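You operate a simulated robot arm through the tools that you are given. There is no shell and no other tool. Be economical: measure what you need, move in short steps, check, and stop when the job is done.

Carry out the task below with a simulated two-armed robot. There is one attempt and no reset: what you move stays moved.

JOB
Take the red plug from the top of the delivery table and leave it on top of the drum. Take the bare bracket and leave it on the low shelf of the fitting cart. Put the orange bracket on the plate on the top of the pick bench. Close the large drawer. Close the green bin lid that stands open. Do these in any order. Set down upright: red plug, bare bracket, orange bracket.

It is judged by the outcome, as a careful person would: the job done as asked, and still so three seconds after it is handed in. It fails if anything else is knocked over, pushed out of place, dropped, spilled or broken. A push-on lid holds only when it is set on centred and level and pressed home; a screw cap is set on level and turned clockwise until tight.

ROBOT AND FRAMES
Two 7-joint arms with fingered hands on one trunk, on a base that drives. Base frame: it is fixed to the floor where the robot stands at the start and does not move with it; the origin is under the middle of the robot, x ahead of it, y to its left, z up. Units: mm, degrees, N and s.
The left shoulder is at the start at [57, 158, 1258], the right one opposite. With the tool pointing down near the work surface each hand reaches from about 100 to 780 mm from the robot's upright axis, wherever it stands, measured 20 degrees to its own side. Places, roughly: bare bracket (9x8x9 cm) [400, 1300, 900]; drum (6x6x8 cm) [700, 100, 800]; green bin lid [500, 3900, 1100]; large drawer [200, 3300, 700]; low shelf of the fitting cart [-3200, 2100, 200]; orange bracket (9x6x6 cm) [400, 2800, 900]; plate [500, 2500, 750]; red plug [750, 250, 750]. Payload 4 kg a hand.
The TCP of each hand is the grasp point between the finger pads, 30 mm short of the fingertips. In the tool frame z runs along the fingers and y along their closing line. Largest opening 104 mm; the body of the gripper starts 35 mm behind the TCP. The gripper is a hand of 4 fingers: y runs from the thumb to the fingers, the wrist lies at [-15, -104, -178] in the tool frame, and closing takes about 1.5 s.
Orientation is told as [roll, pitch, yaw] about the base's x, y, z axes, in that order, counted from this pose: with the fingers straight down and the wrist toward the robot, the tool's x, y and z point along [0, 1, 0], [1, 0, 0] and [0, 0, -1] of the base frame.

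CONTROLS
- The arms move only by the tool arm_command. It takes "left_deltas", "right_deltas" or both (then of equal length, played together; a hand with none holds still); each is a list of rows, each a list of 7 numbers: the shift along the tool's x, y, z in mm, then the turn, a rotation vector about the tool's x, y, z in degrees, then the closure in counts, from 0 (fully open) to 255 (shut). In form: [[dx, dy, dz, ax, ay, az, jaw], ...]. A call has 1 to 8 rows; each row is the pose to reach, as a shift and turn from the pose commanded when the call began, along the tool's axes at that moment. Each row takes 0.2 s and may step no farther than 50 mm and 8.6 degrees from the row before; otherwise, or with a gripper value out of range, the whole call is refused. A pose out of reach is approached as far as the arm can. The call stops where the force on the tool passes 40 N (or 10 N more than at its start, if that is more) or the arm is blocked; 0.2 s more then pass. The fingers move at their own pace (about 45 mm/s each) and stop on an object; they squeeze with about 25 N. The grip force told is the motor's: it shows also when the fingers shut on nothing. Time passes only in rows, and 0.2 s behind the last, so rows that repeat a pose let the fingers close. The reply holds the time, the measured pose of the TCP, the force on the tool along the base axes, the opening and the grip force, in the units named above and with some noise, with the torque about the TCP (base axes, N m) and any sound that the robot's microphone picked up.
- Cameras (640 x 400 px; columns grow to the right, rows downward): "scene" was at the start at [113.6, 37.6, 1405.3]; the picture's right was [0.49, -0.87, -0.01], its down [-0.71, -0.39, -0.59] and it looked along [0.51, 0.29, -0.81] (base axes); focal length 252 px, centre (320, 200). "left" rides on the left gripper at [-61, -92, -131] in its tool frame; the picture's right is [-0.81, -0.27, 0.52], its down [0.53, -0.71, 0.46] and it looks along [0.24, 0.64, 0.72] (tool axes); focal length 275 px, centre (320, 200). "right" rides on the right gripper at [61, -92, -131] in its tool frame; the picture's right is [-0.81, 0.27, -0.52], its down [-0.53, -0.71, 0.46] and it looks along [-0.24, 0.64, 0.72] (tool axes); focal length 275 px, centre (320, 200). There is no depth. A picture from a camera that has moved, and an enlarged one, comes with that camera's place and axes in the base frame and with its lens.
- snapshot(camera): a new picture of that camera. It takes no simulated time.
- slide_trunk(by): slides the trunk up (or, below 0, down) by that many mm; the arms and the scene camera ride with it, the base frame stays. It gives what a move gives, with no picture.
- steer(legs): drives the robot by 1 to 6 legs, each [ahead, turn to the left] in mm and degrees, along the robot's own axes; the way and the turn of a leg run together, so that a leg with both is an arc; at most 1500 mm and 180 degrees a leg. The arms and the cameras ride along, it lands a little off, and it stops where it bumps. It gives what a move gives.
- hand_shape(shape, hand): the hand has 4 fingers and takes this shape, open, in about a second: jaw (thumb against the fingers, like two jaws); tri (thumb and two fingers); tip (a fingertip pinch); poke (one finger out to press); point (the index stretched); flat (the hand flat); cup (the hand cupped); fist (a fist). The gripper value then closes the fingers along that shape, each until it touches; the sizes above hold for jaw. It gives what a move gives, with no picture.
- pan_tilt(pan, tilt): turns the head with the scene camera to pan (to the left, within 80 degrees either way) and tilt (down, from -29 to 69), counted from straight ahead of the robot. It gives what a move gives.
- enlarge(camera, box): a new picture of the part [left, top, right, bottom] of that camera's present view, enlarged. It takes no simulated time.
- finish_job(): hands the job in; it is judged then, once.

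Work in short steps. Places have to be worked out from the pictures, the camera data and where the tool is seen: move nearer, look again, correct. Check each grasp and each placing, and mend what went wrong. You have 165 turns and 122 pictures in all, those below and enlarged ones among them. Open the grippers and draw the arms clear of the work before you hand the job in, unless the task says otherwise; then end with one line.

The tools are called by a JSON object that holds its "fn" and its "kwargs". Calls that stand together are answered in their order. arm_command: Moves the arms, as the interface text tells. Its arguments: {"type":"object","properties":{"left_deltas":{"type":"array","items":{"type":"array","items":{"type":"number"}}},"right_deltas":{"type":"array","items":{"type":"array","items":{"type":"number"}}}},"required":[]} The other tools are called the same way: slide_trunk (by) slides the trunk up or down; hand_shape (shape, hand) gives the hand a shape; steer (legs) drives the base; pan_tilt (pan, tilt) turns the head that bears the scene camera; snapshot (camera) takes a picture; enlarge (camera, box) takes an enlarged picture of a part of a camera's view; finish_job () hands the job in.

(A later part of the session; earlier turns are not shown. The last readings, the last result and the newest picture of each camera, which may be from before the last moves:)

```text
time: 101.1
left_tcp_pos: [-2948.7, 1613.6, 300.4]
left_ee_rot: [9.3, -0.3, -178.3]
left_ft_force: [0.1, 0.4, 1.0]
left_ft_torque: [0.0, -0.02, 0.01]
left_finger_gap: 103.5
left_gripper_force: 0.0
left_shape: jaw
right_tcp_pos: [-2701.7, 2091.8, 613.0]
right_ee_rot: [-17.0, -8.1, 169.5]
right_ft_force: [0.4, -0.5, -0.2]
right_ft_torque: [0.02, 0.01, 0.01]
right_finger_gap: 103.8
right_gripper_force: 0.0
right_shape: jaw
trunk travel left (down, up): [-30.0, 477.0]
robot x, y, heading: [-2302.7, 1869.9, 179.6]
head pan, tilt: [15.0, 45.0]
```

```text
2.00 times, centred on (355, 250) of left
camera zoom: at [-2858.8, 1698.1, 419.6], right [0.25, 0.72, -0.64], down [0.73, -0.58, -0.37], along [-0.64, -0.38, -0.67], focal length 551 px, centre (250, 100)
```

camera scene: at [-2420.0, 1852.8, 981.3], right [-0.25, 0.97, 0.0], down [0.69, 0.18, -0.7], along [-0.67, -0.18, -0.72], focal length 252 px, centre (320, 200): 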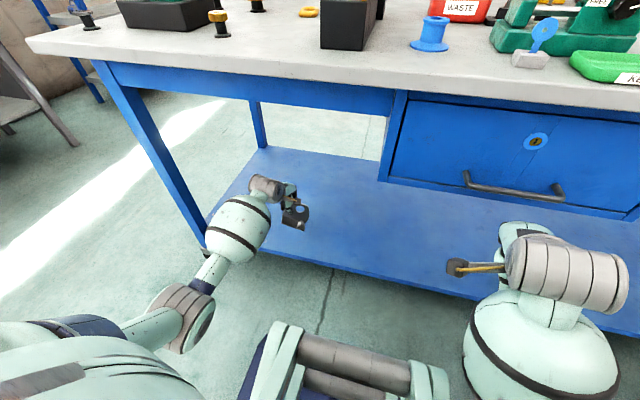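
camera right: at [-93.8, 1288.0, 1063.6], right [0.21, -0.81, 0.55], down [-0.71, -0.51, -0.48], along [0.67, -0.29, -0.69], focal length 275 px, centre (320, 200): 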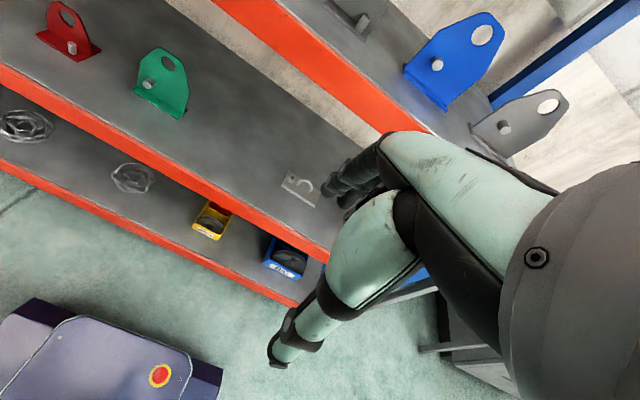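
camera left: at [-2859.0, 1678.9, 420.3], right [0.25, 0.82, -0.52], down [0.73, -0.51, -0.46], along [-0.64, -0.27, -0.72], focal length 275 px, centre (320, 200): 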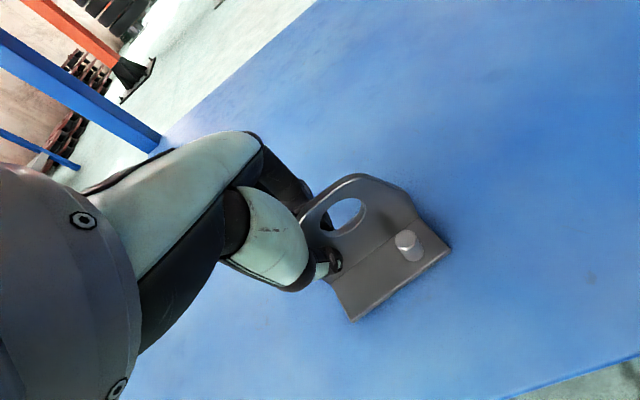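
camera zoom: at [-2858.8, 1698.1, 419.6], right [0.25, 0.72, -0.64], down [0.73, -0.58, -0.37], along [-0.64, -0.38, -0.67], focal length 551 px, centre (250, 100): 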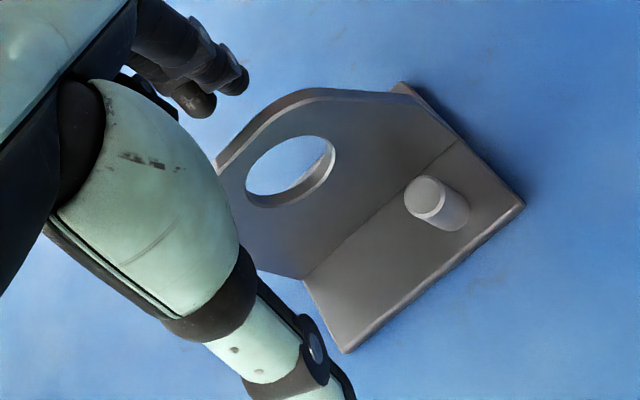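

It stands upright on the shelf. I lift clear and then draw the hand back out of the cart.

{"fn": "arm_command", "kwargs": {"left_deltas": [[0, 0, -20, 0, -2, 0, 0], [0, 0, -50, 0, -5, 0, 0], [0, 0, -90, 0, -9, 0, 0], [0, -45, -100, 0, -9, 0, 0], [0, -90, -100, 0, -9, 0, 0], [0, -135, -100, 0, -9, 0, 0], [0, -180, -100, 0, -9, 0, 0], [0, -225, -100, 0, -9, 0, 0]]}}

{"fn": "enlarge", "kwargs": {"camera": "scene", "box": [200, 130, 400, 280]}}

```text
time: 102.9
left_tcp_pos: [-2721.0, 1636.2, 397.1]
left_ee_rot: [0.3, -0.3, -178.1]
left_ft_force: [-0.2, 0.9, -0.4]
left_ft_torque: [0.0, -0.01, -0.02]
left_finger_gap: 103.8
left_gripper_force: 0.1
left_shape: jaw
right_tcp_pos: [-2701.9, 2091.8, 613.2]
right_ee_rot: [-17.0, -8.2, 169.5]
right_ft_force: [0.2, 0.2, -1.4]
right_ft_torque: [-0.01, -0.01, 0.0]
right_finger_gap: 104.0
right_gripper_force: 0.1
right_shape: jaw
trunk travel left (down, up): [-30.0, 477.0]
robot x, y, heading: [-2296.0, 1872.0, 179.5]
head pan, tilt: [15.0, 45.0]
```

```text
2.67 times, centred on (300, 205) of scene
camera zoom: at [-2419.1, 1853.0, 981.5], right [-0.25, 0.97, 0.0], down [0.69, 0.18, -0.7], along [-0.68, -0.18, -0.72], focal length 673 px, centre (373, 187)
```

zoom: 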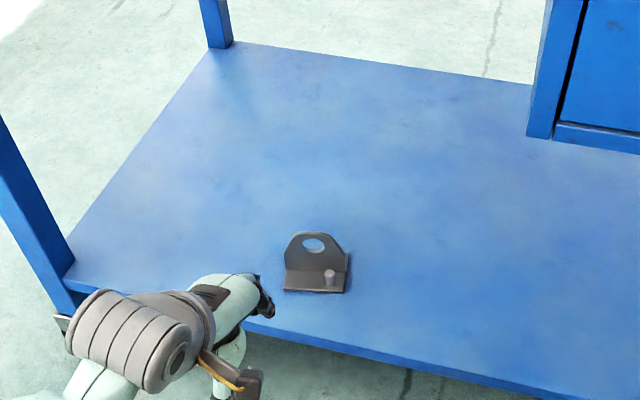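

The bracket stands upright and clear of the edge. I back off, raise the trunk, and head for the pick bench.

{"fn": "steer", "kwargs": {"legs": [[-350, 0]]}}

{"fn": "slide_trunk", "kwargs": {"by": 400}}

{"fn": "steer", "kwargs": {"legs": [[0, -150], [800, 0]]}}

{"fn": "pan_tilt", "kwargs": {"pan": 0, "tilt": 20}}

{"fn": "snapshot", "kwargs": {"camera": "scene"}}

```text
time: 105.2
left_tcp_pos: [-2370.6, 1634.0, 399.5]
left_ee_rot: [0.3, -0.2, -178.2]
left_ft_force: [0.5, -0.1, -0.3]
left_ft_torque: [0.02, 0.0, 0.0]
left_finger_gap: 103.9
left_gripper_force: 0.0
left_shape: jaw
right_tcp_pos: [-2349.7, 2090.2, 612.0]
right_ee_rot: [-17.1, -8.3, 169.4]
right_ft_force: [-0.3, -0.3, 0.0]
right_ft_torque: [0.02, 0.01, 0.02]
right_finger_gap: 103.8
right_gripper_force: 0.0
right_shape: jaw
trunk travel left (down, up): [-30.0, 477.0]
robot x, y, heading: [-1943.5, 1867.7, 179.7]
head pan, tilt: [15.0, 45.0]
```

```text
time: 109.1
left_tcp_pos: [-2365.8, 1635.4, 803.2]
left_ee_rot: [0.3, -1.0, -178.2]
left_ft_force: [1.3, 0.5, 0.0]
left_ft_torque: [-0.01, 0.01, 0.03]
left_finger_gap: 104.2
left_gripper_force: 0.0
left_shape: jaw
right_tcp_pos: [-2348.2, 2090.1, 1007.9]
right_ee_rot: [-18.0, -7.2, 169.5]
right_ft_force: [0.9, 0.0, -0.3]
right_ft_torque: [0.0, 0.01, -0.04]
right_finger_gap: 103.8
right_gripper_force: 0.1
right_shape: jaw
trunk travel left (down, up): [-430.0, 77.0]
robot x, y, heading: [-1945.2, 1870.2, 179.5]
head pan, tilt: [15.0, 45.0]
```

```text
time: 120.9
left_tcp_pos: [-1000.8, 2671.1, 802.9]
left_ee_rot: [0.2, -0.9, 31.7]
left_ft_force: [-0.1, 0.6, -0.1]
left_ft_torque: [-0.01, 0.01, 0.01]
left_finger_gap: 103.7
left_gripper_force: 0.0
left_shape: jaw
right_tcp_pos: [-788.6, 2269.8, 1015.3]
right_ee_rot: [-17.4, -8.0, 18.7]
right_ft_force: [0.3, 0.4, 0.7]
right_ft_torque: [-0.03, 0.01, -0.02]
right_finger_gap: 103.7
right_gripper_force: 0.1
right_shape: jaw
trunk travel left (down, up): [-430.0, 77.0]
robot x, y, heading: [-1247.9, 2260.3, 29.0]
head pan, tilt: [15.0, 45.0]
```

```text
time: 121.8
left_tcp_pos: [-1009.5, 2665.7, 810.8]
left_ee_rot: [0.1, -1.7, 31.5]
left_ft_force: [0.0, -0.4, -0.7]
left_ft_torque: [0.01, -0.03, 0.03]
left_finger_gap: 103.7
left_gripper_force: 0.1
left_shape: jaw
right_tcp_pos: [-793.8, 2266.9, 1011.6]
right_ee_rot: [-18.4, -6.7, 18.8]
right_ft_force: [-0.2, 0.8, 0.2]
right_ft_torque: [-0.02, -0.01, 0.04]
right_finger_gap: 103.8
right_gripper_force: 0.1
right_shape: jaw
trunk travel left (down, up): [-430.0, 77.0]
robot x, y, heading: [-1244.7, 2251.8, 29.3]
head pan, tilt: [0.0, 20.0]
```

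```text
58 pictures are left
camera scene: at [-1124.8, 2326.3, 1420.5], right [0.49, -0.87, 0.0], down [-0.31, -0.17, -0.94], along [0.82, 0.46, -0.35], focal length 252 px, centre (320, 200)
```

scene: 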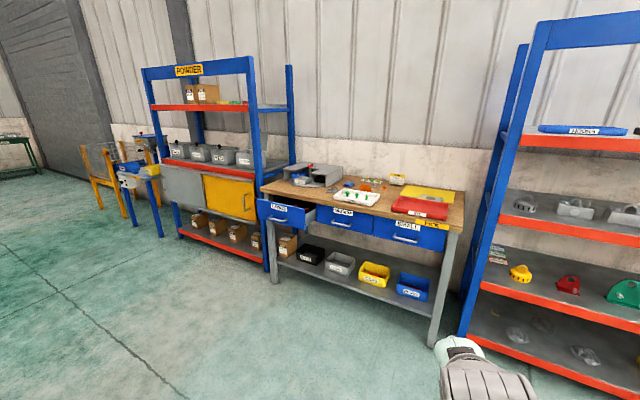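

{"fn": "enlarge", "kwargs": {"camera": "scene", "box": [240, 150, 480, 260]}}

{"fn": "enlarge", "kwargs": {"camera": "scene", "box": [130, 50, 300, 250]}}

```text
2.67 times, centred on (360, 205) of scene
camera zoom: at [-1124.8, 2326.3, 1420.5], right [0.49, -0.87, 0.0], down [-0.31, -0.17, -0.94], along [0.82, 0.46, -0.35], focal length 673 px, centre (213, 187)
```

zoom: 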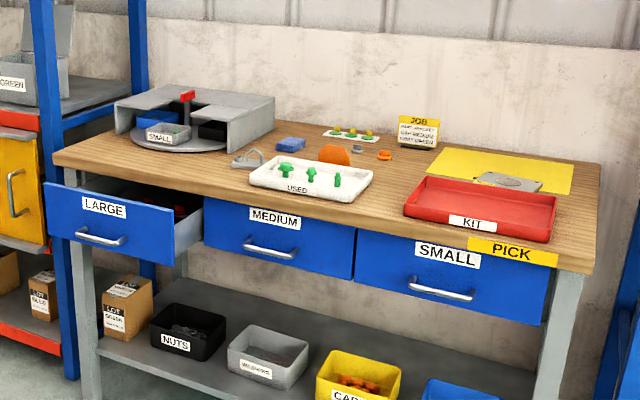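

```text
2.00 times, centred on (215, 150) of scene
camera zoom: at [-1124.8, 2326.3, 1420.5], right [0.49, -0.87, 0.0], down [-0.31, -0.17, -0.94], along [0.82, 0.46, -0.35], focal length 505 px, centre (530, 300)
```

zoom: 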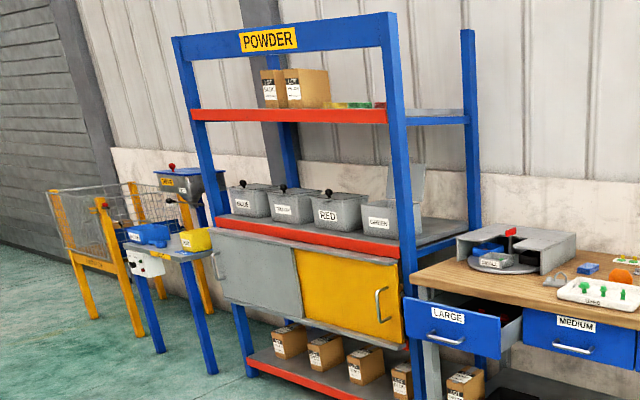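

Now it's clear. The LARGE drawer (left) is open. The GREEN bin on the powder rack has its lid up. The plate is the thin grey one on the yellow pad, and the orange bracket stands behind the white USED tray. I drive up to the bench.

{"fn": "steer", "kwargs": {"legs": [[0, -6.5], [1000, 0], [0, -22.8]]}}

{"fn": "pan_tilt", "kwargs": {"pan": 10, "tilt": 40}}

{"fn": "snapshot", "kwargs": {"camera": "scene"}}

{"fn": "snapshot", "kwargs": {"camera": "left"}}

```text
time: 129.2
left_tcp_pos: [84.0, 2879.5, 810.1]
left_ee_rot: [0.2, -1.7, 2.3]
left_ft_force: [-0.2, 0.0, -0.6]
left_ft_torque: [-0.04, -0.02, 0.02]
left_finger_gap: 103.9
left_gripper_force: 0.1
left_shape: jaw
right_tcp_pos: [79.9, 2430.4, 1017.9]
right_ee_rot: [-17.8, -7.8, -11.1]
right_ft_force: [-0.3, -0.1, -0.3]
right_ft_torque: [0.01, -0.01, 0.03]
right_finger_gap: 104.0
right_gripper_force: 0.1
right_shape: jaw
trunk travel left (down, up): [-430.0, 77.0]
robot x, y, heading: [-329.2, 2642.7, 0.0]
head pan, tilt: [0.0, 20.0]
```

```text
time: 130.0
left_tcp_pos: [74.3, 2879.4, 814.1]
left_ee_rot: [0.2, -2.4, 2.2]
left_ft_force: [0.5, 0.0, -0.6]
left_ft_torque: [0.0, -0.01, -0.01]
left_finger_gap: 103.8
left_gripper_force: 0.1
left_shape: jaw
right_tcp_pos: [72.2, 2431.7, 1012.4]
right_ee_rot: [-18.9, -6.5, -11.0]
right_ft_force: [-0.3, -0.6, 0.1]
right_ft_torque: [-0.01, 0.0, -0.01]
right_finger_gap: 103.7
right_gripper_force: 0.0
right_shape: jaw
trunk travel left (down, up): [-430.0, 77.0]
robot x, y, heading: [-328.2, 2639.3, -0.1]
head pan, tilt: [10.0, 40.0]
```

```text
55 pictures are left
camera scene: at [-194.3, 2658.5, 1389.3], right [0.17, -0.99, 0.0], down [-0.64, -0.11, -0.76], along [0.75, 0.13, -0.65], focal length 252 px, centre (320, 200)
```

scene: 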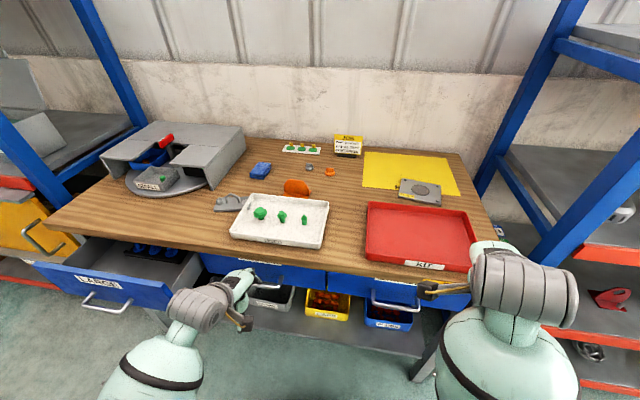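

```text
54 pictures are left
camera left: at [-20.9, 2815.0, 941.8], right [-0.22, -0.82, -0.53], down [-0.71, 0.51, -0.48], along [0.66, 0.27, -0.7], focal length 275 px, centre (320, 200)
```

left: 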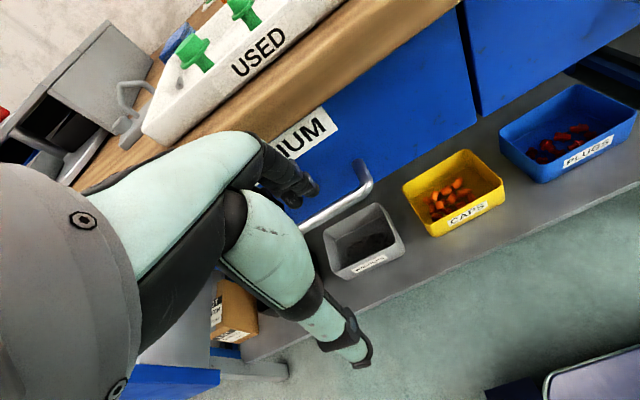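

{"fn": "enlarge", "kwargs": {"camera": "scene", "box": [200, 120, 480, 280]}}

```text
2.29 times, centred on (340, 200) of scene
camera zoom: at [-194.3, 2658.5, 1389.3], right [0.17, -0.99, 0.0], down [-0.64, -0.11, -0.76], along [0.75, 0.13, -0.65], focal length 577 px, centre (274, 200)
```

zoom: 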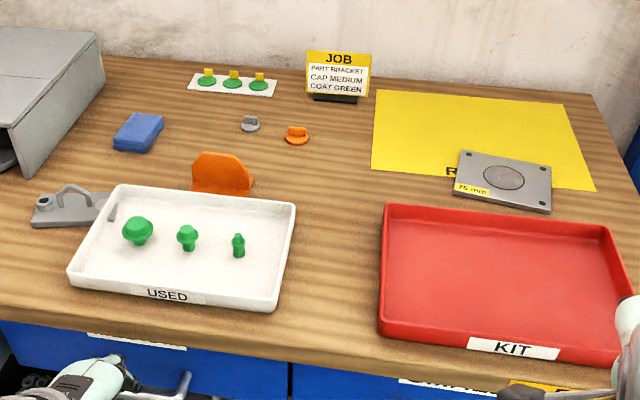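

The bench top is at z≈860. The orange bracket's upright is at about x≈420, y≈2842, top ≈924. The plate centre is near [512, 2440]. I raise the left hand and drive 130 mm closer.

{"fn": "arm_command", "kwargs": {"left_deltas": [[0, 0, -45, 0.6, 0, 0.5, 0], [0, 0, -90, 1.2, 0, 1, 0], [0, 0, -135, 1.8, 0, 1.5, 40], [0, 0, -180, 2.4, 0, 2, 100], [0, 0, -200, 2.4, 0, 2, 120], [0, 0, -200, 2.4, 0, 2, 120]]}}

{"fn": "steer", "kwargs": {"legs": [[130, 0]]}}

{"fn": "snapshot", "kwargs": {"camera": "left"}}

```text
time: 131.4
left_tcp_pos: [81.8, 2879.8, 1009.1]
left_ee_rot: [0.2, 0.5, 0.6]
left_ft_force: [-0.5, -0.2, 0.1]
left_ft_torque: [0.02, 0.04, -0.03]
left_finger_gap: 55.4
left_gripper_force: 0.0
left_shape: jaw
left hand out of reach, approached as far as the arm can: row 4, 5, 6
right_tcp_pos: [73.3, 2431.0, 1012.8]
right_ee_rot: [-18.7, -6.5, -11.0]
right_ft_force: [-0.1, 0.3, 0.7]
right_ft_torque: [0.02, -0.03, -0.01]
right_finger_gap: 104.0
right_gripper_force: 0.0
right_shape: jaw
trunk travel left (down, up): [-430.0, 77.0]
robot x, y, heading: [-327.1, 2643.9, -0.3]
head pan, tilt: [10.0, 40.0]
```

```text
time: 132.8
left_tcp_pos: [197.5, 2879.6, 1016.5]
left_ee_rot: [0.3, -0.8, 0.1]
left_ft_force: [2.0, -0.8, -0.8]
left_ft_torque: [0.01, 0.13, -0.02]
left_finger_gap: 55.5
left_gripper_force: 0.1
left_shape: jaw
right_tcp_pos: [184.7, 2428.7, 1027.1]
right_ee_rot: [-17.6, -9.3, -11.1]
right_ft_force: [0.6, 0.2, 0.3]
right_ft_torque: [0.04, 0.04, 0.01]
right_finger_gap: 104.2
right_gripper_force: 0.0
right_shape: jaw
trunk travel left (down, up): [-430.0, 77.0]
robot x, y, heading: [-194.4, 2639.6, -0.1]
head pan, tilt: [10.0, 40.0]
```

```text
52 pictures are left
camera left: at [104.2, 2818.3, 1146.2], right [-0.27, -0.81, -0.52], down [-0.71, 0.53, -0.46], along [0.65, 0.25, -0.72], focal length 275 px, centre (320, 200)
```

left: 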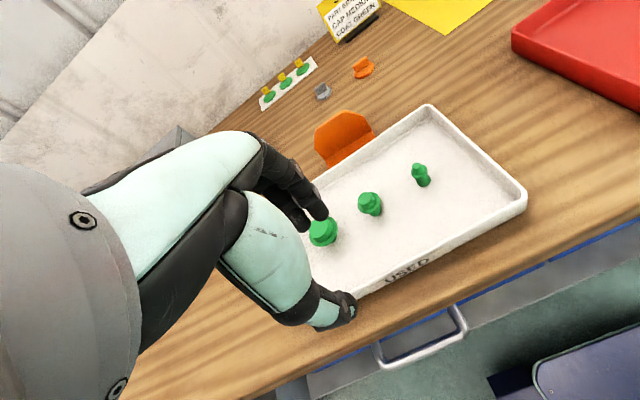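

{"fn": "arm_command", "kwargs": {"left_deltas": [[-8, 46, 0, 0, 0, 0, 120], [-16, 92, 0, 0, 0, 0, 120], [-24, 138, 0, 0, 0, 0, 120], [-32, 184, 5, 0, 0, 0, 120], [-38, 225, 10, 0, 0, 0, 120], [-38, 225, 10, 0, 0, 0, 120]]}}

{"fn": "snapshot", "kwargs": {"camera": "left"}}

{"fn": "enlarge", "kwargs": {"camera": "scene", "box": [200, 120, 400, 260]}}

```text
time: 134.2
left_tcp_pos: [434.4, 2840.9, 1003.6]
left_ee_rot: [0.3, -0.2, 0.2]
left_ft_force: [-0.5, 0.6, 0.0]
left_ft_torque: [0.04, -0.01, 0.0]
left_finger_gap: 55.2
left_gripper_force: 0.0
left_shape: jaw
right_tcp_pos: [200.4, 2431.6, 1013.4]
right_ee_rot: [-19.0, -6.6, -11.0]
right_ft_force: [-1.5, -0.4, 0.3]
right_ft_torque: [-0.02, -0.03, 0.03]
right_finger_gap: 103.9
right_gripper_force: 0.1
right_shape: jaw
trunk travel left (down, up): [-430.0, 77.0]
robot x, y, heading: [-195.6, 2638.7, -0.3]
head pan, tilt: [10.0, 40.0]
```

```text
51 pictures are left
camera left: at [341.7, 2781.0, 1133.9], right [-0.27, -0.81, -0.52], down [-0.71, 0.53, -0.46], along [0.65, 0.25, -0.72], focal length 275 px, centre (320, 200)
```

left: 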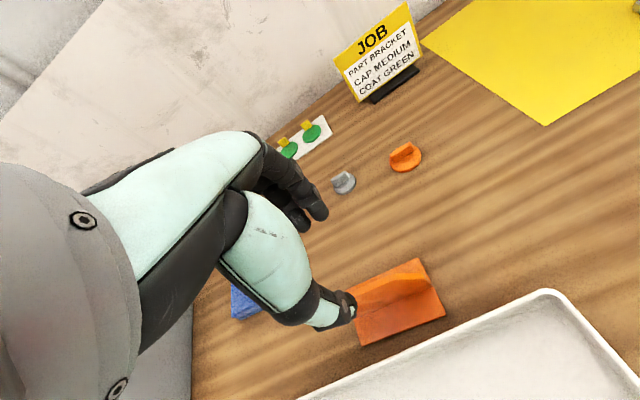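

```text
2.86 times, centred on (300, 190) of scene
camera zoom: at [-67.1, 2658.3, 1389.7], right [0.17, -0.99, 0.0], down [-0.64, -0.11, -0.76], along [0.75, 0.13, -0.65], focal length 721 px, centre (377, 229)
```

zoom: 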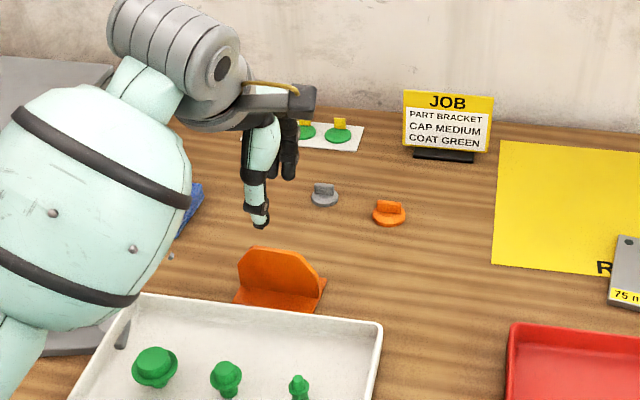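

{"fn": "enlarge", "kwargs": {"camera": "left", "box": [300, 230, 460, 360]}}

{"fn": "enlarge", "kwargs": {"camera": "scene", "box": [240, 180, 310, 240]}}

```text
3.08 times, centred on (380, 295) of left
camera zoom: at [341.7, 2781.0, 1133.9], right [-0.27, -0.81, -0.52], down [-0.71, 0.53, -0.46], along [0.65, 0.25, -0.72], focal length 847 px, centre (135, -92)
```

zoom: 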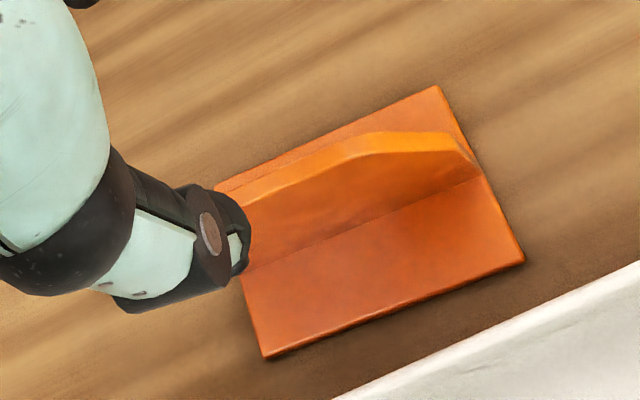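

```text
6.67 times, centred on (275, 210) of scene
camera zoom: at [-67.1, 2658.3, 1389.7], right [0.17, -0.99, 0.0], down [-0.64, -0.11, -0.76], along [0.75, 0.13, -0.65], focal length 1683 px, centre (620, 133)
```

zoom: 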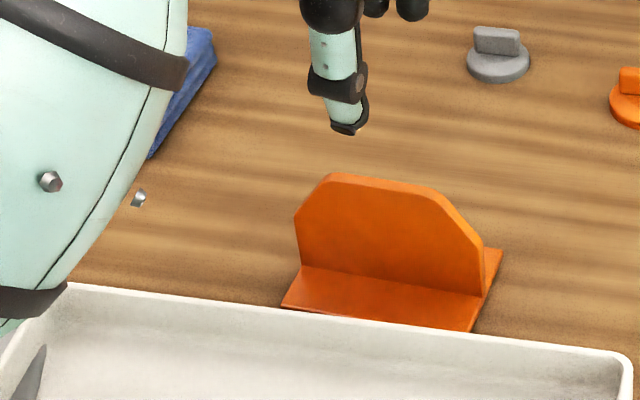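

The upright plate is at x≈426, turned about -4°, and the tray rim is at x≈380. I turn the hand to match and go down to TCP z≈906 with the fingers at a 55 mm gap.

{"fn": "arm_command", "kwargs": {"left_deltas": [[1, -7, 20, 0, 0, 2, 120], [2, -7, 45, 0, 0, 4, 120], [2, -7, 70, 0, 0, 4, 120], [2, -7, 88, 0, 0, 4, 120], [2, -7, 97, 0, 0, 4, 120], [2, -7, 97, 0, 0, 4, 120]]}}

{"fn": "snapshot", "kwargs": {"camera": "left"}}

{"fn": "enlarge", "kwargs": {"camera": "scene", "box": [240, 180, 310, 240]}}

```text
time: 135.6
left_tcp_pos: [431.3, 2843.9, 903.0]
left_ee_rot: [0.3, 0.1, -3.9]
left_ft_force: [0.5, 0.0, 0.7]
left_ft_torque: [0.03, -0.01, 0.02]
left_finger_gap: 55.2
left_gripper_force: 0.1
left_shape: jaw
right_tcp_pos: [203.7, 2430.9, 1012.7]
right_ee_rot: [-18.9, -6.4, -11.2]
right_ft_force: [-0.5, -0.5, 0.0]
right_ft_torque: [0.0, 0.0, 0.01]
right_finger_gap: 103.8
right_gripper_force: 0.0
right_shape: jaw
trunk travel left (down, up): [-430.0, 77.0]
robot x, y, heading: [-196.2, 2642.5, -0.0]
head pan, tilt: [10.0, 40.0]
```

```text
47 pictures are left
camera left: at [334.4, 2789.6, 1033.9], right [-0.33, -0.79, -0.52], down [-0.68, 0.58, -0.45], along [0.66, 0.2, -0.72], focal length 275 px, centre (320, 200)
```

left: 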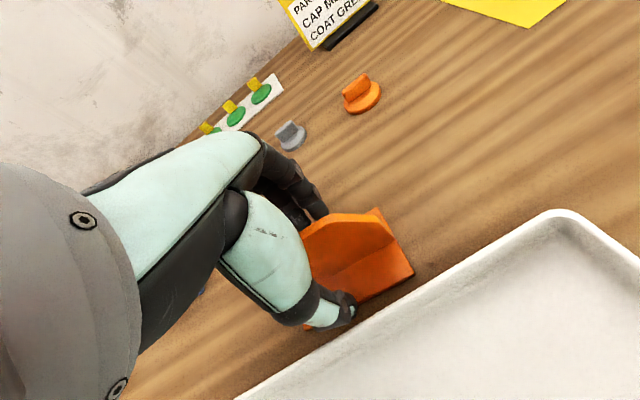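

```text
6.67 times, centred on (275, 210) of scene
camera zoom: at [-61.7, 2658.0, 1389.1], right [0.17, -0.99, 0.0], down [-0.64, -0.11, -0.76], along [0.75, 0.13, -0.65], focal length 1683 px, centre (620, 133)
```

zoom: 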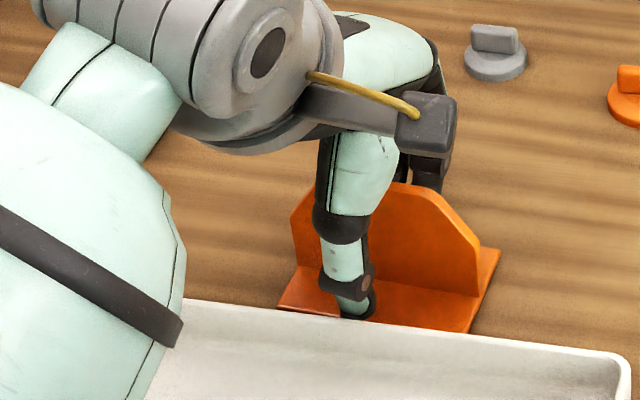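

The plate is between thumb and fingers. I shift 8 mm to centre better and close.

{"fn": "arm_command", "kwargs": {"left_deltas": [[-8, 0, 0, 0, 0, 0, 120], [-8, 0, 0, 0, 0, 0, 180], [-8, 0, 0, 0, 0, 0, 255], [-8, 0, 0, 0, 0, 0, 255], [-8, 0, 0, 0, 0, 0, 255], [-8, 0, 0, 0, 0, 0, 255], [-8, 0, 0, 0, 0, 0, 255]]}}

{"fn": "arm_command", "kwargs": {"left_deltas": [[0, 0, -20, 0, 0, 0, 255], [0, 0, -50, 0, 0, 0, 255], [0, 0, -80, 0, 0, 0, 255], [0, 0, -110, 0, 0, 0, 255], [0, 0, -110, 0, 0, 0, 255]]}}

{"fn": "snapshot", "kwargs": {"camera": "left"}}

```text
time: 137.2
left_tcp_pos: [429.5, 2837.2, 902.7]
left_ee_rot: [0.3, 0.2, -3.9]
left_ft_force: [-0.8, 0.2, -0.7]
left_ft_torque: [-0.04, 0.0, -0.04]
left_finger_gap: 0.9
left_gripper_force: 25.0
left_shape: jaw
right_tcp_pos: [204.3, 2431.6, 1012.6]
right_ee_rot: [-19.1, -6.4, -11.1]
right_ft_force: [0.3, 0.4, 0.3]
right_ft_torque: [-0.01, -0.01, -0.03]
right_finger_gap: 104.2
right_gripper_force: 0.1
right_shape: jaw
trunk travel left (down, up): [-430.0, 77.0]
robot x, y, heading: [-196.7, 2643.8, -0.4]
head pan, tilt: [10.0, 40.0]
```

```text
time: 138.3
left_tcp_pos: [429.3, 2836.3, 1013.4]
left_ee_rot: [0.2, 0.2, -4.0]
left_ft_force: [-0.9, 0.6, -3.6]
left_ft_torque: [0.0, 0.0, -0.03]
left_finger_gap: 0.3
left_gripper_force: 25.3
left_shape: jaw
right_tcp_pos: [204.2, 2431.1, 1012.9]
right_ee_rot: [-19.1, -6.4, -11.1]
right_ft_force: [0.1, -0.3, -0.2]
right_ft_torque: [-0.02, -0.04, 0.01]
right_finger_gap: 103.6
right_gripper_force: 0.2
right_shape: jaw
trunk travel left (down, up): [-430.0, 77.0]
robot x, y, heading: [-195.6, 2643.8, -0.2]
head pan, tilt: [10.0, 40.0]
```

```text
45 pictures are left
camera left: at [333.0, 2781.4, 1143.9], right [-0.33, -0.79, -0.52], down [-0.68, 0.58, -0.45], along [0.66, 0.2, -0.72], focal length 275 px, centre (320, 200)
```

left: 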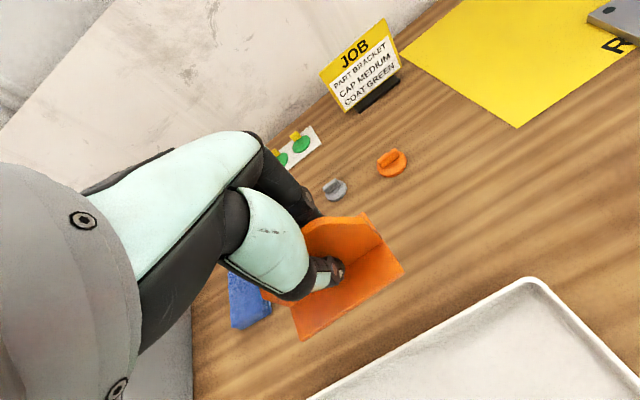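

The bracket is held at 3.6 N. I retract the arm and shift the robot about 370 mm to the right so the left arm faces the plate.

{"fn": "arm_command", "kwargs": {"left_deltas": [[0, -45, 0, 0, 0, 0, 255], [0, -90, 0, 0, 0, 0, 255], [0, -135, 0, 0, 0, 0, 255], [0, -180, 0, 0, 0, 0, 255], [0, -220, 0, 0, 0, 0, 255], [0, -220, 0, 0, 0, 0, 255]]}}

{"fn": "steer", "kwargs": {"legs": [[-180, 0], [0, -90], [370, 0], [0, 90], [150, 0]]}}

{"fn": "pan_tilt", "kwargs": {"pan": 10, "tilt": 45}}

{"fn": "snapshot", "kwargs": {"camera": "scene"}}

{"fn": "snapshot", "kwargs": {"camera": "left"}}

```text
time: 139.8
left_tcp_pos: [214.3, 2852.2, 1010.6]
left_ee_rot: [0.2, 0.6, -3.8]
left_ft_force: [0.6, 0.2, -3.5]
left_ft_torque: [-0.04, 0.0, 0.0]
left_finger_gap: 0.4
left_gripper_force: 24.4
left_shape: jaw
left hand out of reach, approached as far as the arm can: row 5, 6
right_tcp_pos: [205.2, 2429.4, 1011.3]
right_ee_rot: [-18.9, -6.4, -11.1]
right_ft_force: [0.2, -0.3, -0.1]
right_ft_torque: [-0.02, 0.02, -0.02]
right_finger_gap: 103.9
right_gripper_force: 0.2
right_shape: jaw
trunk travel left (down, up): [-430.0, 77.0]
robot x, y, heading: [-196.5, 2640.7, -0.3]
head pan, tilt: [10.0, 40.0]
```

```text
time: 153.3
left_tcp_pos: [179.6, 2478.5, 1015.5]
left_ee_rot: [0.3, 0.0, -4.5]
left_ft_force: [0.1, 0.0, -3.6]
left_ft_torque: [-0.04, -0.03, 0.01]
left_finger_gap: 0.3
left_gripper_force: 25.1
left_shape: jaw
right_tcp_pos: [168.5, 2057.5, 1023.8]
right_ee_rot: [-18.3, -8.5, -12.3]
right_ft_force: [0.9, 0.6, 0.5]
right_ft_torque: [-0.05, 0.01, -0.02]
right_finger_gap: 103.8
right_gripper_force: 0.1
right_shape: jaw
trunk travel left (down, up): [-430.0, 77.0]
robot x, y, heading: [-223.2, 2271.0, -1.1]
head pan, tilt: [10.0, 40.0]
```

```text
time: 154.0
left_tcp_pos: [181.7, 2481.1, 1011.2]
left_ee_rot: [0.3, 0.8, -4.0]
left_ft_force: [-1.1, 0.1, -3.2]
left_ft_torque: [0.03, -0.03, 0.02]
left_finger_gap: 0.3
left_gripper_force: 25.4
left_shape: jaw
right_tcp_pos: [169.6, 2057.9, 1021.1]
right_ee_rot: [-18.9, -7.8, -12.3]
right_ft_force: [-0.5, -0.6, 0.1]
right_ft_torque: [-0.02, -0.02, -0.01]
right_finger_gap: 104.0
right_gripper_force: 0.0
right_shape: jaw
trunk travel left (down, up): [-430.0, 77.0]
robot x, y, heading: [-225.5, 2271.8, -1.3]
head pan, tilt: [10.0, 45.0]
```

```text
44 pictures are left
camera scene: at [-99.4, 2283.3, 1382.5], right [0.16, -0.99, 0.0], down [-0.7, -0.11, -0.7], along [0.69, 0.11, -0.71], focal length 252 px, centre (320, 200)
```

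scene: 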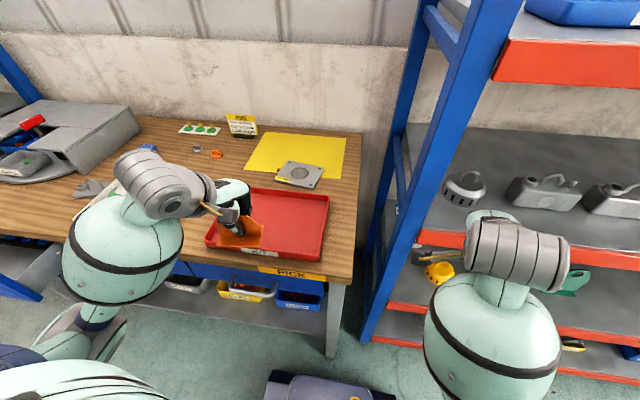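

```text
43 pictures are left
camera left: at [87.7, 2425.2, 1143.4], right [-0.34, -0.79, -0.52], down [-0.68, 0.58, -0.44], along [0.65, 0.2, -0.73], focal length 275 px, centre (320, 200)
```

left: 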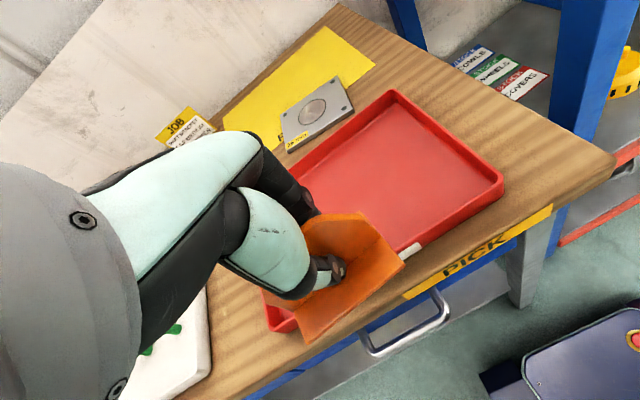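

The plate centre reads [508, 2445]. For the base to be centred on it, the TCP should be at about [513, 2436]. I move over it, turning 5° more to match the plate.

{"fn": "arm_command", "kwargs": {"left_deltas": [[-3, 42, 0, 0, 0, 0, 255], [-6, 84, 0, 0, 0, 1, 255], [-9, 126, 0, 0, 0, 2, 255], [-12, 168, 0, 0, 0, 3, 255], [-15, 210, 0, 0, 0, 4, 255], [-18, 252, 0, 0, 0, 5, 255], [-20, 294, 0, 0, 0, 5, 255], [-22, 333, 0, 0, 0, 5, 255]]}}

{"fn": "snapshot", "kwargs": {"camera": "left"}}

{"fn": "enlarge", "kwargs": {"camera": "scene", "box": [220, 110, 380, 220]}}

```text
time: 155.8
left_tcp_pos: [514.4, 2428.3, 1014.1]
left_ee_rot: [0.4, 0.2, -9.6]
left_ft_force: [0.1, -1.5, -4.4]
left_ft_torque: [-0.01, -0.03, 0.01]
left_finger_gap: 0.6
left_gripper_force: 25.1
left_shape: jaw
right_tcp_pos: [173.3, 2057.4, 1017.7]
right_ee_rot: [-18.9, -7.4, -12.3]
right_ft_force: [0.2, -0.1, 0.2]
right_ft_torque: [0.0, 0.02, -0.01]
right_finger_gap: 104.1
right_gripper_force: 0.0
right_shape: jaw
trunk travel left (down, up): [-430.0, 77.0]
robot x, y, heading: [-223.9, 2272.7, -0.8]
head pan, tilt: [10.0, 45.0]
```

```text
42 pictures are left
camera left: at [413.9, 2382.7, 1144.4], right [-0.41, -0.75, -0.52], down [-0.62, 0.65, -0.45], along [0.67, 0.14, -0.72], focal length 275 px, centre (320, 200)
```

left: 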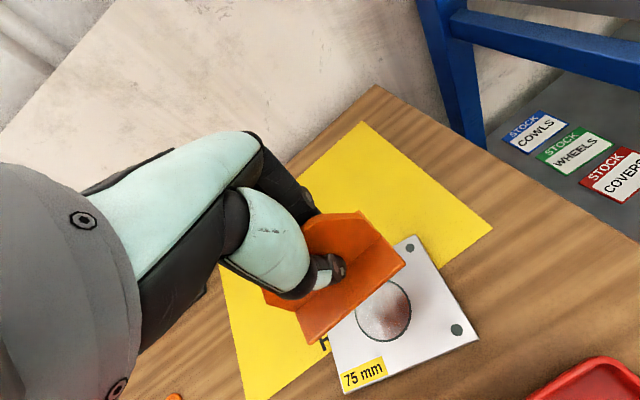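

```text
3.64 times, centred on (300, 165) of scene
camera zoom: at [-92.9, 2281.8, 1381.8], right [0.16, -0.99, 0.0], down [-0.71, -0.11, -0.7], along [0.69, 0.11, -0.72], focal length 918 px, centre (393, 327)
```

zoom: 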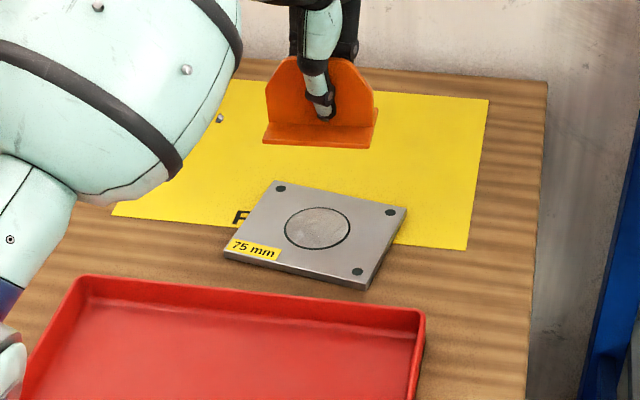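

The plate centre reads about [506, 2443]. I correct slightly and go down to about 15 mm above it.

{"fn": "arm_command", "kwargs": {"left_deltas": [[4, -5, 25, 0, 0, 0, 255], [4, -5, 50, 0, 0, 0, 255], [4, -5, 72, 0, 0, 0, 255], [4, -5, 86, 0, 0, 0, 255], [4, -5, 86, 0, 0, 0, 255]]}}

{"fn": "enlarge", "kwargs": {"camera": "left", "box": [240, 170, 500, 340]}}

{"fn": "enlarge", "kwargs": {"camera": "scene", "box": [250, 130, 350, 200]}}

```text
time: 157.0
left_tcp_pos: [508.9, 2433.3, 927.2]
left_ee_rot: [0.2, 0.1, -9.6]
left_ft_force: [0.3, -0.6, -4.5]
left_ft_torque: [0.01, -0.01, 0.0]
left_finger_gap: 0.1
left_gripper_force: 25.3
left_shape: jaw
right_tcp_pos: [174.4, 2056.2, 1018.5]
right_ee_rot: [-18.9, -7.5, -12.3]
right_ft_force: [0.6, 0.5, -0.6]
right_ft_torque: [0.02, 0.02, -0.02]
right_finger_gap: 103.7
right_gripper_force: 0.1
right_shape: jaw
trunk travel left (down, up): [-430.0, 77.0]
robot x, y, heading: [-221.7, 2271.9, -0.7]
head pan, tilt: [10.0, 45.0]
```

```text
2.35 times, centred on (370, 255) of left
camera zoom: at [408.5, 2388.3, 1058.3], right [-0.41, -0.75, -0.52], down [-0.61, 0.65, -0.45], along [0.68, 0.14, -0.72], focal length 648 px, centre (202, 71)
```

zoom: 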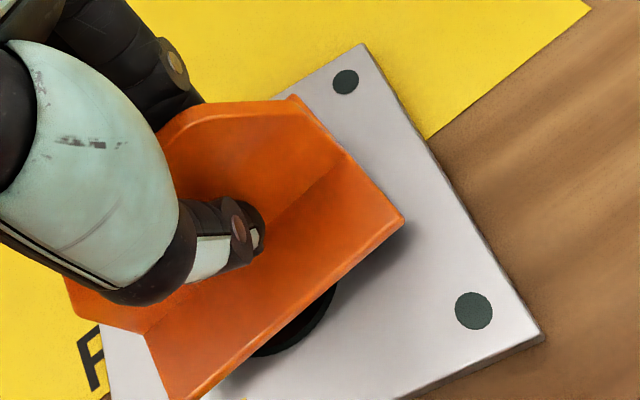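

```text
5.71 times, centred on (300, 165) of scene
camera zoom: at [-94.1, 2282.7, 1381.9], right [0.16, -0.99, 0.0], down [-0.71, -0.11, -0.7], along [0.69, 0.11, -0.72], focal length 1442 px, centre (434, 400)
```

zoom: 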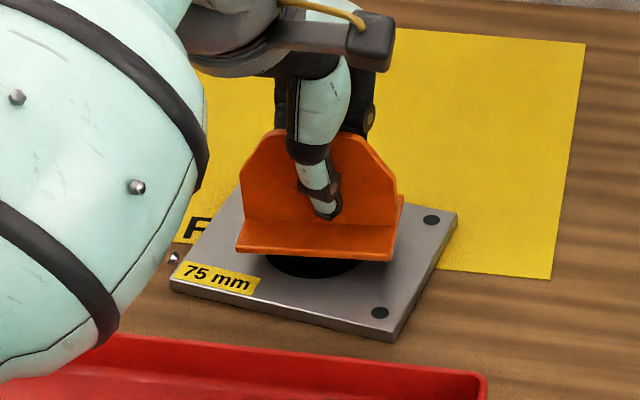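

It is centred well. I go on down slowly, shifting 3 mm forward.

{"fn": "arm_command", "kwargs": {"left_deltas": [[0, 3, 3, 0, 0, 0, 255], [0, 3, 6, 0, 0, 0, 255], [0, 3, 9, 0, 0, 0, 255], [0, 3, 9, 0, 0, 0, 255]]}}

{"fn": "arm_command", "kwargs": {"left_deltas": [[0, 0, 1.5, 0, 0, 0, 255], [0, 0, 3, 0, 0, 0, 255], [0, 0, 4, 0, 0, 0, 255], [0, 0, 4, 0, 0, 0, 255]]}}

```text
time: 158.0
left_tcp_pos: [511.5, 2433.9, 918.8]
left_ee_rot: [0.4, 0.1, -9.6]
left_ft_force: [0.8, 0.1, -4.3]
left_ft_torque: [-0.03, -0.01, -0.01]
left_finger_gap: 0.3
left_gripper_force: 24.9
left_shape: jaw
right_tcp_pos: [174.1, 2057.0, 1018.8]
right_ee_rot: [-19.0, -7.3, -12.3]
right_ft_force: [-0.5, 0.8, 0.3]
right_ft_torque: [0.01, -0.01, 0.02]
right_finger_gap: 103.9
right_gripper_force: 0.0
right_shape: jaw
trunk travel left (down, up): [-430.0, 77.0]
robot x, y, heading: [-224.0, 2270.6, -1.0]
head pan, tilt: [10.0, 45.0]
```

```text
time: 159.0
left_tcp_pos: [512.1, 2433.9, 914.8]
left_ee_rot: [0.4, 0.1, -9.6]
left_ft_force: [0.0, -0.5, -2.9]
left_ft_torque: [0.02, -0.04, 0.0]
left_finger_gap: 0.6
left_gripper_force: 25.3
left_shape: jaw
right_tcp_pos: [173.3, 2057.0, 1018.3]
right_ee_rot: [-18.8, -7.4, -12.3]
right_ft_force: [-0.3, 0.1, -0.3]
right_ft_torque: [0.0, 0.03, -0.05]
right_finger_gap: 103.9
right_gripper_force: 0.1
right_shape: jaw
trunk travel left (down, up): [-430.0, 77.0]
robot x, y, heading: [-221.7, 2268.6, -0.9]
head pan, tilt: [10.0, 45.0]
```

Light touch is starting, so I go down 2 mm more.

{"fn": "arm_command", "kwargs": {"left_deltas": [[0, 0, 1, 0, 0, 0, 255], [0, 0, 2, 0, 0, 0, 255], [0, 0, 2, 0, 0, 0, 255]]}}

{"fn": "enlarge", "kwargs": {"camera": "scene", "box": [250, 130, 350, 200]}}

```text
time: 159.8
left_tcp_pos: [512.3, 2434.6, 912.3]
left_ee_rot: [0.3, 0.0, -9.6]
left_ft_force: [-0.4, 0.7, -2.2]
left_ft_torque: [-0.01, -0.07, -0.02]
left_finger_gap: 0.1
left_gripper_force: 25.1
left_shape: jaw
right_tcp_pos: [172.1, 2057.2, 1018.5]
right_ee_rot: [-18.9, -7.3, -12.3]
right_ft_force: [-0.1, -0.3, -0.1]
right_ft_torque: [-0.01, 0.0, 0.01]
right_finger_gap: 103.8
right_gripper_force: 0.0
right_shape: jaw
trunk travel left (down, up): [-430.0, 77.0]
robot x, y, heading: [-225.4, 2267.9, -1.0]
head pan, tilt: [10.0, 45.0]
```

```text
5.71 times, centred on (300, 165) of scene
camera zoom: at [-94.5, 2282.7, 1381.9], right [0.16, -0.99, 0.0], down [-0.71, -0.11, -0.7], along [0.69, 0.11, -0.72], focal length 1442 px, centre (434, 400)
```

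zoom: 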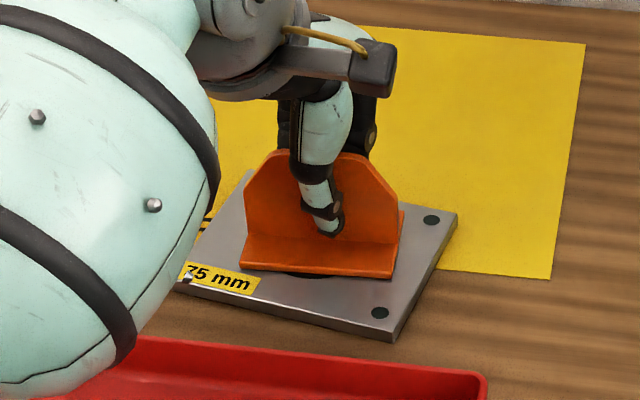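

{"fn": "arm_command", "kwargs": {"left_deltas": [[0, 0, 1, 0, 0, 0, 255], [0, 0, 2, 0, 0, 0, 255], [0, 0, 3, 0, 0, 0, 255], [0, 0, 3, 0, 0, 0, 255]]}}

{"fn": "enlarge", "kwargs": {"camera": "scene", "box": [265, 150, 335, 190]}}

```text
time: 160.8
left_tcp_pos: [512.8, 2432.5, 912.6]
left_ee_rot: [0.3, -0.2, -9.5]
left_ft_force: [1.6, 1.1, 7.3]
left_ft_torque: [0.06, -0.06, -0.04]
left_finger_gap: 0.5
left_gripper_force: 25.0
left_shape: jaw
right_tcp_pos: [172.9, 2057.1, 1018.3]
right_ee_rot: [-18.9, -7.5, -12.3]
right_ft_force: [-0.1, 0.2, -0.3]
right_ft_torque: [0.01, -0.01, 0.02]
right_finger_gap: 103.6
right_gripper_force: 0.1
right_shape: jaw
trunk travel left (down, up): [-430.0, 77.0]
robot x, y, heading: [-225.6, 2272.0, -1.1]
head pan, tilt: [10.0, 45.0]
```

```text
9.14 times, centred on (300, 170) of scene
camera zoom: at [-96.0, 2282.6, 1382.1], right [0.16, -0.99, 0.0], down [-0.71, -0.11, -0.7], along [0.69, 0.11, -0.72], focal length 2308 px, centre (503, 474)
```

zoom: 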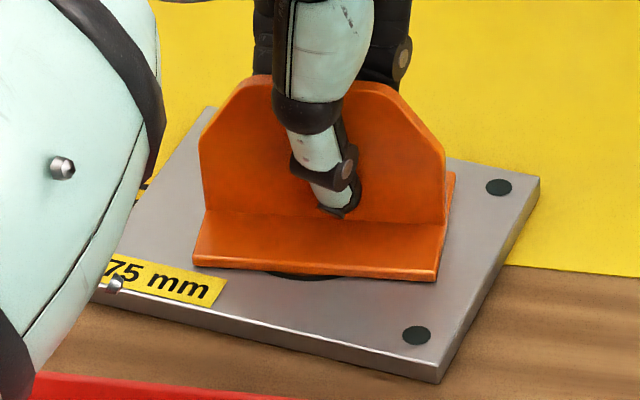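

It is on the plate, 7 N, and level. I release and lift clear.

{"fn": "arm_command", "kwargs": {"left_deltas": [[0, 0, -1, 0, 0, 0, 240], [0, 0, -1, 0, 0, 0, 220], [0, 0, -1, 0, 0, 0, 190], [0, 0, -1, 0, 0, 0, 160], [0, 0, -1, 0, 0, 0, 130], [0, 0, -1, 0, 0, 0, 120], [0, 0, -1, 0, 0, 0, 120]]}}

{"fn": "arm_command", "kwargs": {"left_deltas": [[0, 0, -20, 0, 0, 0, 120], [0, 0, -55, 0, 0, 0, 120], [0, 0, -95, 0, 0, 0, 120], [0, 0, -120, 0, 0, 0, 120], [0, -45, -120, 0, 0, 0, 80], [0, -90, -120, 0, 0, 0, 40], [0, -135, -120, 0, 0, 0, 0], [0, -180, -120, 0, 0, 0, 0]]}}

{"fn": "enlarge", "kwargs": {"camera": "scene", "box": [220, 110, 380, 220]}}

```text
time: 162.4
left_tcp_pos: [511.2, 2433.3, 910.8]
left_ee_rot: [0.4, -0.1, -9.6]
left_ft_force: [0.4, 0.2, 0.7]
left_ft_torque: [-0.01, 0.0, 0.04]
left_finger_gap: 54.6
left_gripper_force: 0.0
left_shape: jaw
right_tcp_pos: [172.7, 2055.8, 1020.0]
right_ee_rot: [-18.9, -7.5, -12.3]
right_ft_force: [-0.3, -0.3, 0.4]
right_ft_torque: [0.0, 0.01, -0.04]
right_finger_gap: 104.2
right_gripper_force: 0.0
right_shape: jaw
trunk travel left (down, up): [-430.0, 77.0]
robot x, y, heading: [-223.4, 2270.8, -1.0]
head pan, tilt: [10.0, 45.0]
```

```text
time: 164.2
left_tcp_pos: [331.6, 2464.7, 1032.2]
left_ee_rot: [0.2, -0.1, -9.5]
left_ft_force: [-0.6, 0.2, 0.4]
left_ft_torque: [0.02, 0.0, -0.03]
left_finger_gap: 103.8
left_gripper_force: 0.0
left_shape: jaw
right_tcp_pos: [171.2, 2057.4, 1019.4]
right_ee_rot: [-19.0, -7.7, -12.3]
right_ft_force: [-0.2, -0.3, 0.5]
right_ft_torque: [-0.02, 0.01, 0.01]
right_finger_gap: 103.8
right_gripper_force: 0.1
right_shape: jaw
trunk travel left (down, up): [-430.0, 77.0]
robot x, y, heading: [-222.0, 2268.4, -1.0]
head pan, tilt: [10.0, 45.0]
```

```text
3.64 times, centred on (300, 165) of scene
camera zoom: at [-96.7, 2283.4, 1382.2], right [0.16, -0.99, 0.0], down [-0.71, -0.11, -0.7], along [0.69, 0.11, -0.72], focal length 918 px, centre (393, 327)
```

zoom: 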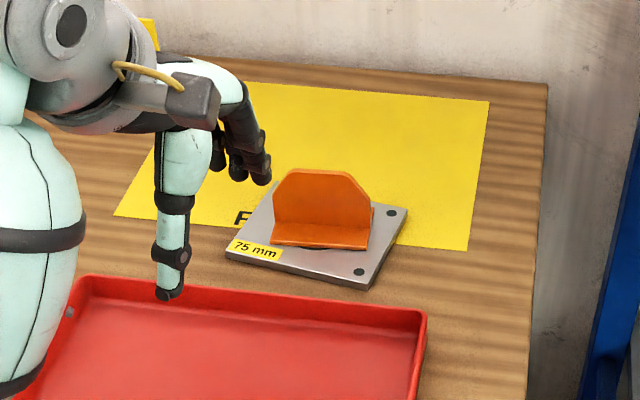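

The orange bracket stands on the plate. I retract the arm and drive over to the large drawer.

{"fn": "arm_command", "kwargs": {"left_deltas": [[0, -40, -10, 0, 0, -2, 0], [0, -80, -10, 0, 0, -4, 0], [0, -120, -10, 0, 0, -6, 0], [0, -130, -10, 0, 0, -9, 0]]}}

{"fn": "steer", "kwargs": {"legs": [[-250, 0], [0, 91], [830, 0], [0, -90]]}}

{"fn": "pan_tilt", "kwargs": {"pan": 15, "tilt": 35}}

{"fn": "snapshot", "kwargs": {"camera": "scene"}}

{"fn": "snapshot", "kwargs": {"camera": "left"}}

```text
time: 165.2
left_tcp_pos: [205.3, 2484.4, 1042.2]
left_ee_rot: [0.2, 0.1, -0.5]
left_ft_force: [0.2, -0.1, 0.0]
left_ft_torque: [-0.01, -0.03, -0.01]
left_finger_gap: 103.7
left_gripper_force: 0.0
left_shape: jaw
right_tcp_pos: [172.6, 2056.4, 1017.4]
right_ee_rot: [-18.9, -7.5, -12.3]
right_ft_force: [-0.4, -0.7, 0.0]
right_ft_torque: [-0.02, 0.01, -0.02]
right_finger_gap: 103.9
right_gripper_force: 0.1
right_shape: jaw
trunk travel left (down, up): [-430.0, 77.0]
robot x, y, heading: [-222.4, 2270.4, -1.1]
head pan, tilt: [10.0, 45.0]
```

```text
time: 180.4
left_tcp_pos: [-29.8, 3303.9, 1040.8]
left_ee_rot: [0.2, -0.1, -1.6]
left_ft_force: [0.2, 0.7, -0.3]
left_ft_torque: [0.0, 0.03, 0.02]
left_finger_gap: 103.5
left_gripper_force: 0.1
left_shape: jaw
right_tcp_pos: [-65.3, 2878.7, 1020.5]
right_ee_rot: [-18.6, -7.6, -13.6]
right_ft_force: [0.3, -0.3, -0.1]
right_ft_torque: [0.01, 0.0, 0.01]
right_finger_gap: 104.0
right_gripper_force: 0.0
right_shape: jaw
trunk travel left (down, up): [-430.0, 77.0]
robot x, y, heading: [-461.6, 3106.3, -2.2]
head pan, tilt: [10.0, 45.0]
```

```text
time: 181.1
left_tcp_pos: [-40.2, 3305.8, 1046.2]
left_ee_rot: [0.0, -0.8, -1.5]
left_ft_force: [-0.2, 0.4, 0.2]
left_ft_torque: [0.01, 0.03, 0.0]
left_finger_gap: 104.1
left_gripper_force: 0.0
left_shape: jaw
right_tcp_pos: [-73.3, 2883.1, 1014.3]
right_ee_rot: [-19.6, -6.3, -13.4]
right_ft_force: [-0.6, 0.0, -0.5]
right_ft_torque: [0.02, 0.0, 0.01]
right_finger_gap: 104.2
right_gripper_force: 0.0
right_shape: jaw
trunk travel left (down, up): [-430.0, 77.0]
robot x, y, heading: [-461.5, 3113.7, -2.1]
head pan, tilt: [15.0, 35.0]
```

```text
35 pictures are left
camera scene: at [-328.2, 3127.0, 1396.6], right [0.22, -0.97, 0.0], down [-0.57, -0.13, -0.81], along [0.79, 0.18, -0.58], focal length 252 px, centre (320, 200)
```

scene: 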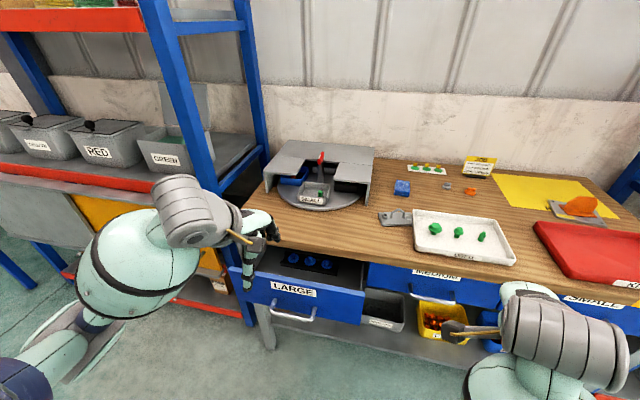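

```text
34 pictures are left
camera left: at [-136.1, 3246.6, 1175.7], right [-0.29, -0.8, -0.52], down [-0.69, 0.55, -0.47], along [0.66, 0.23, -0.71], focal length 275 px, centre (320, 200)
```

left: 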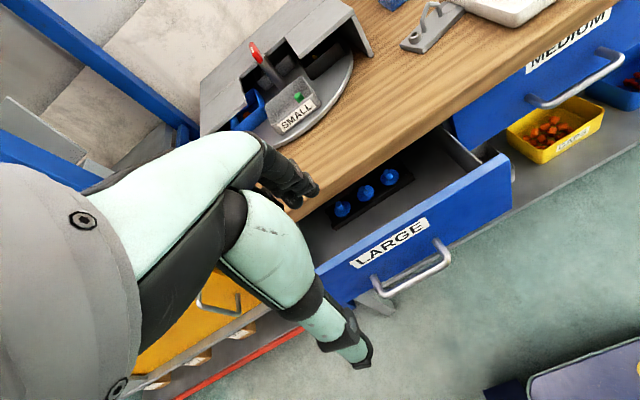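

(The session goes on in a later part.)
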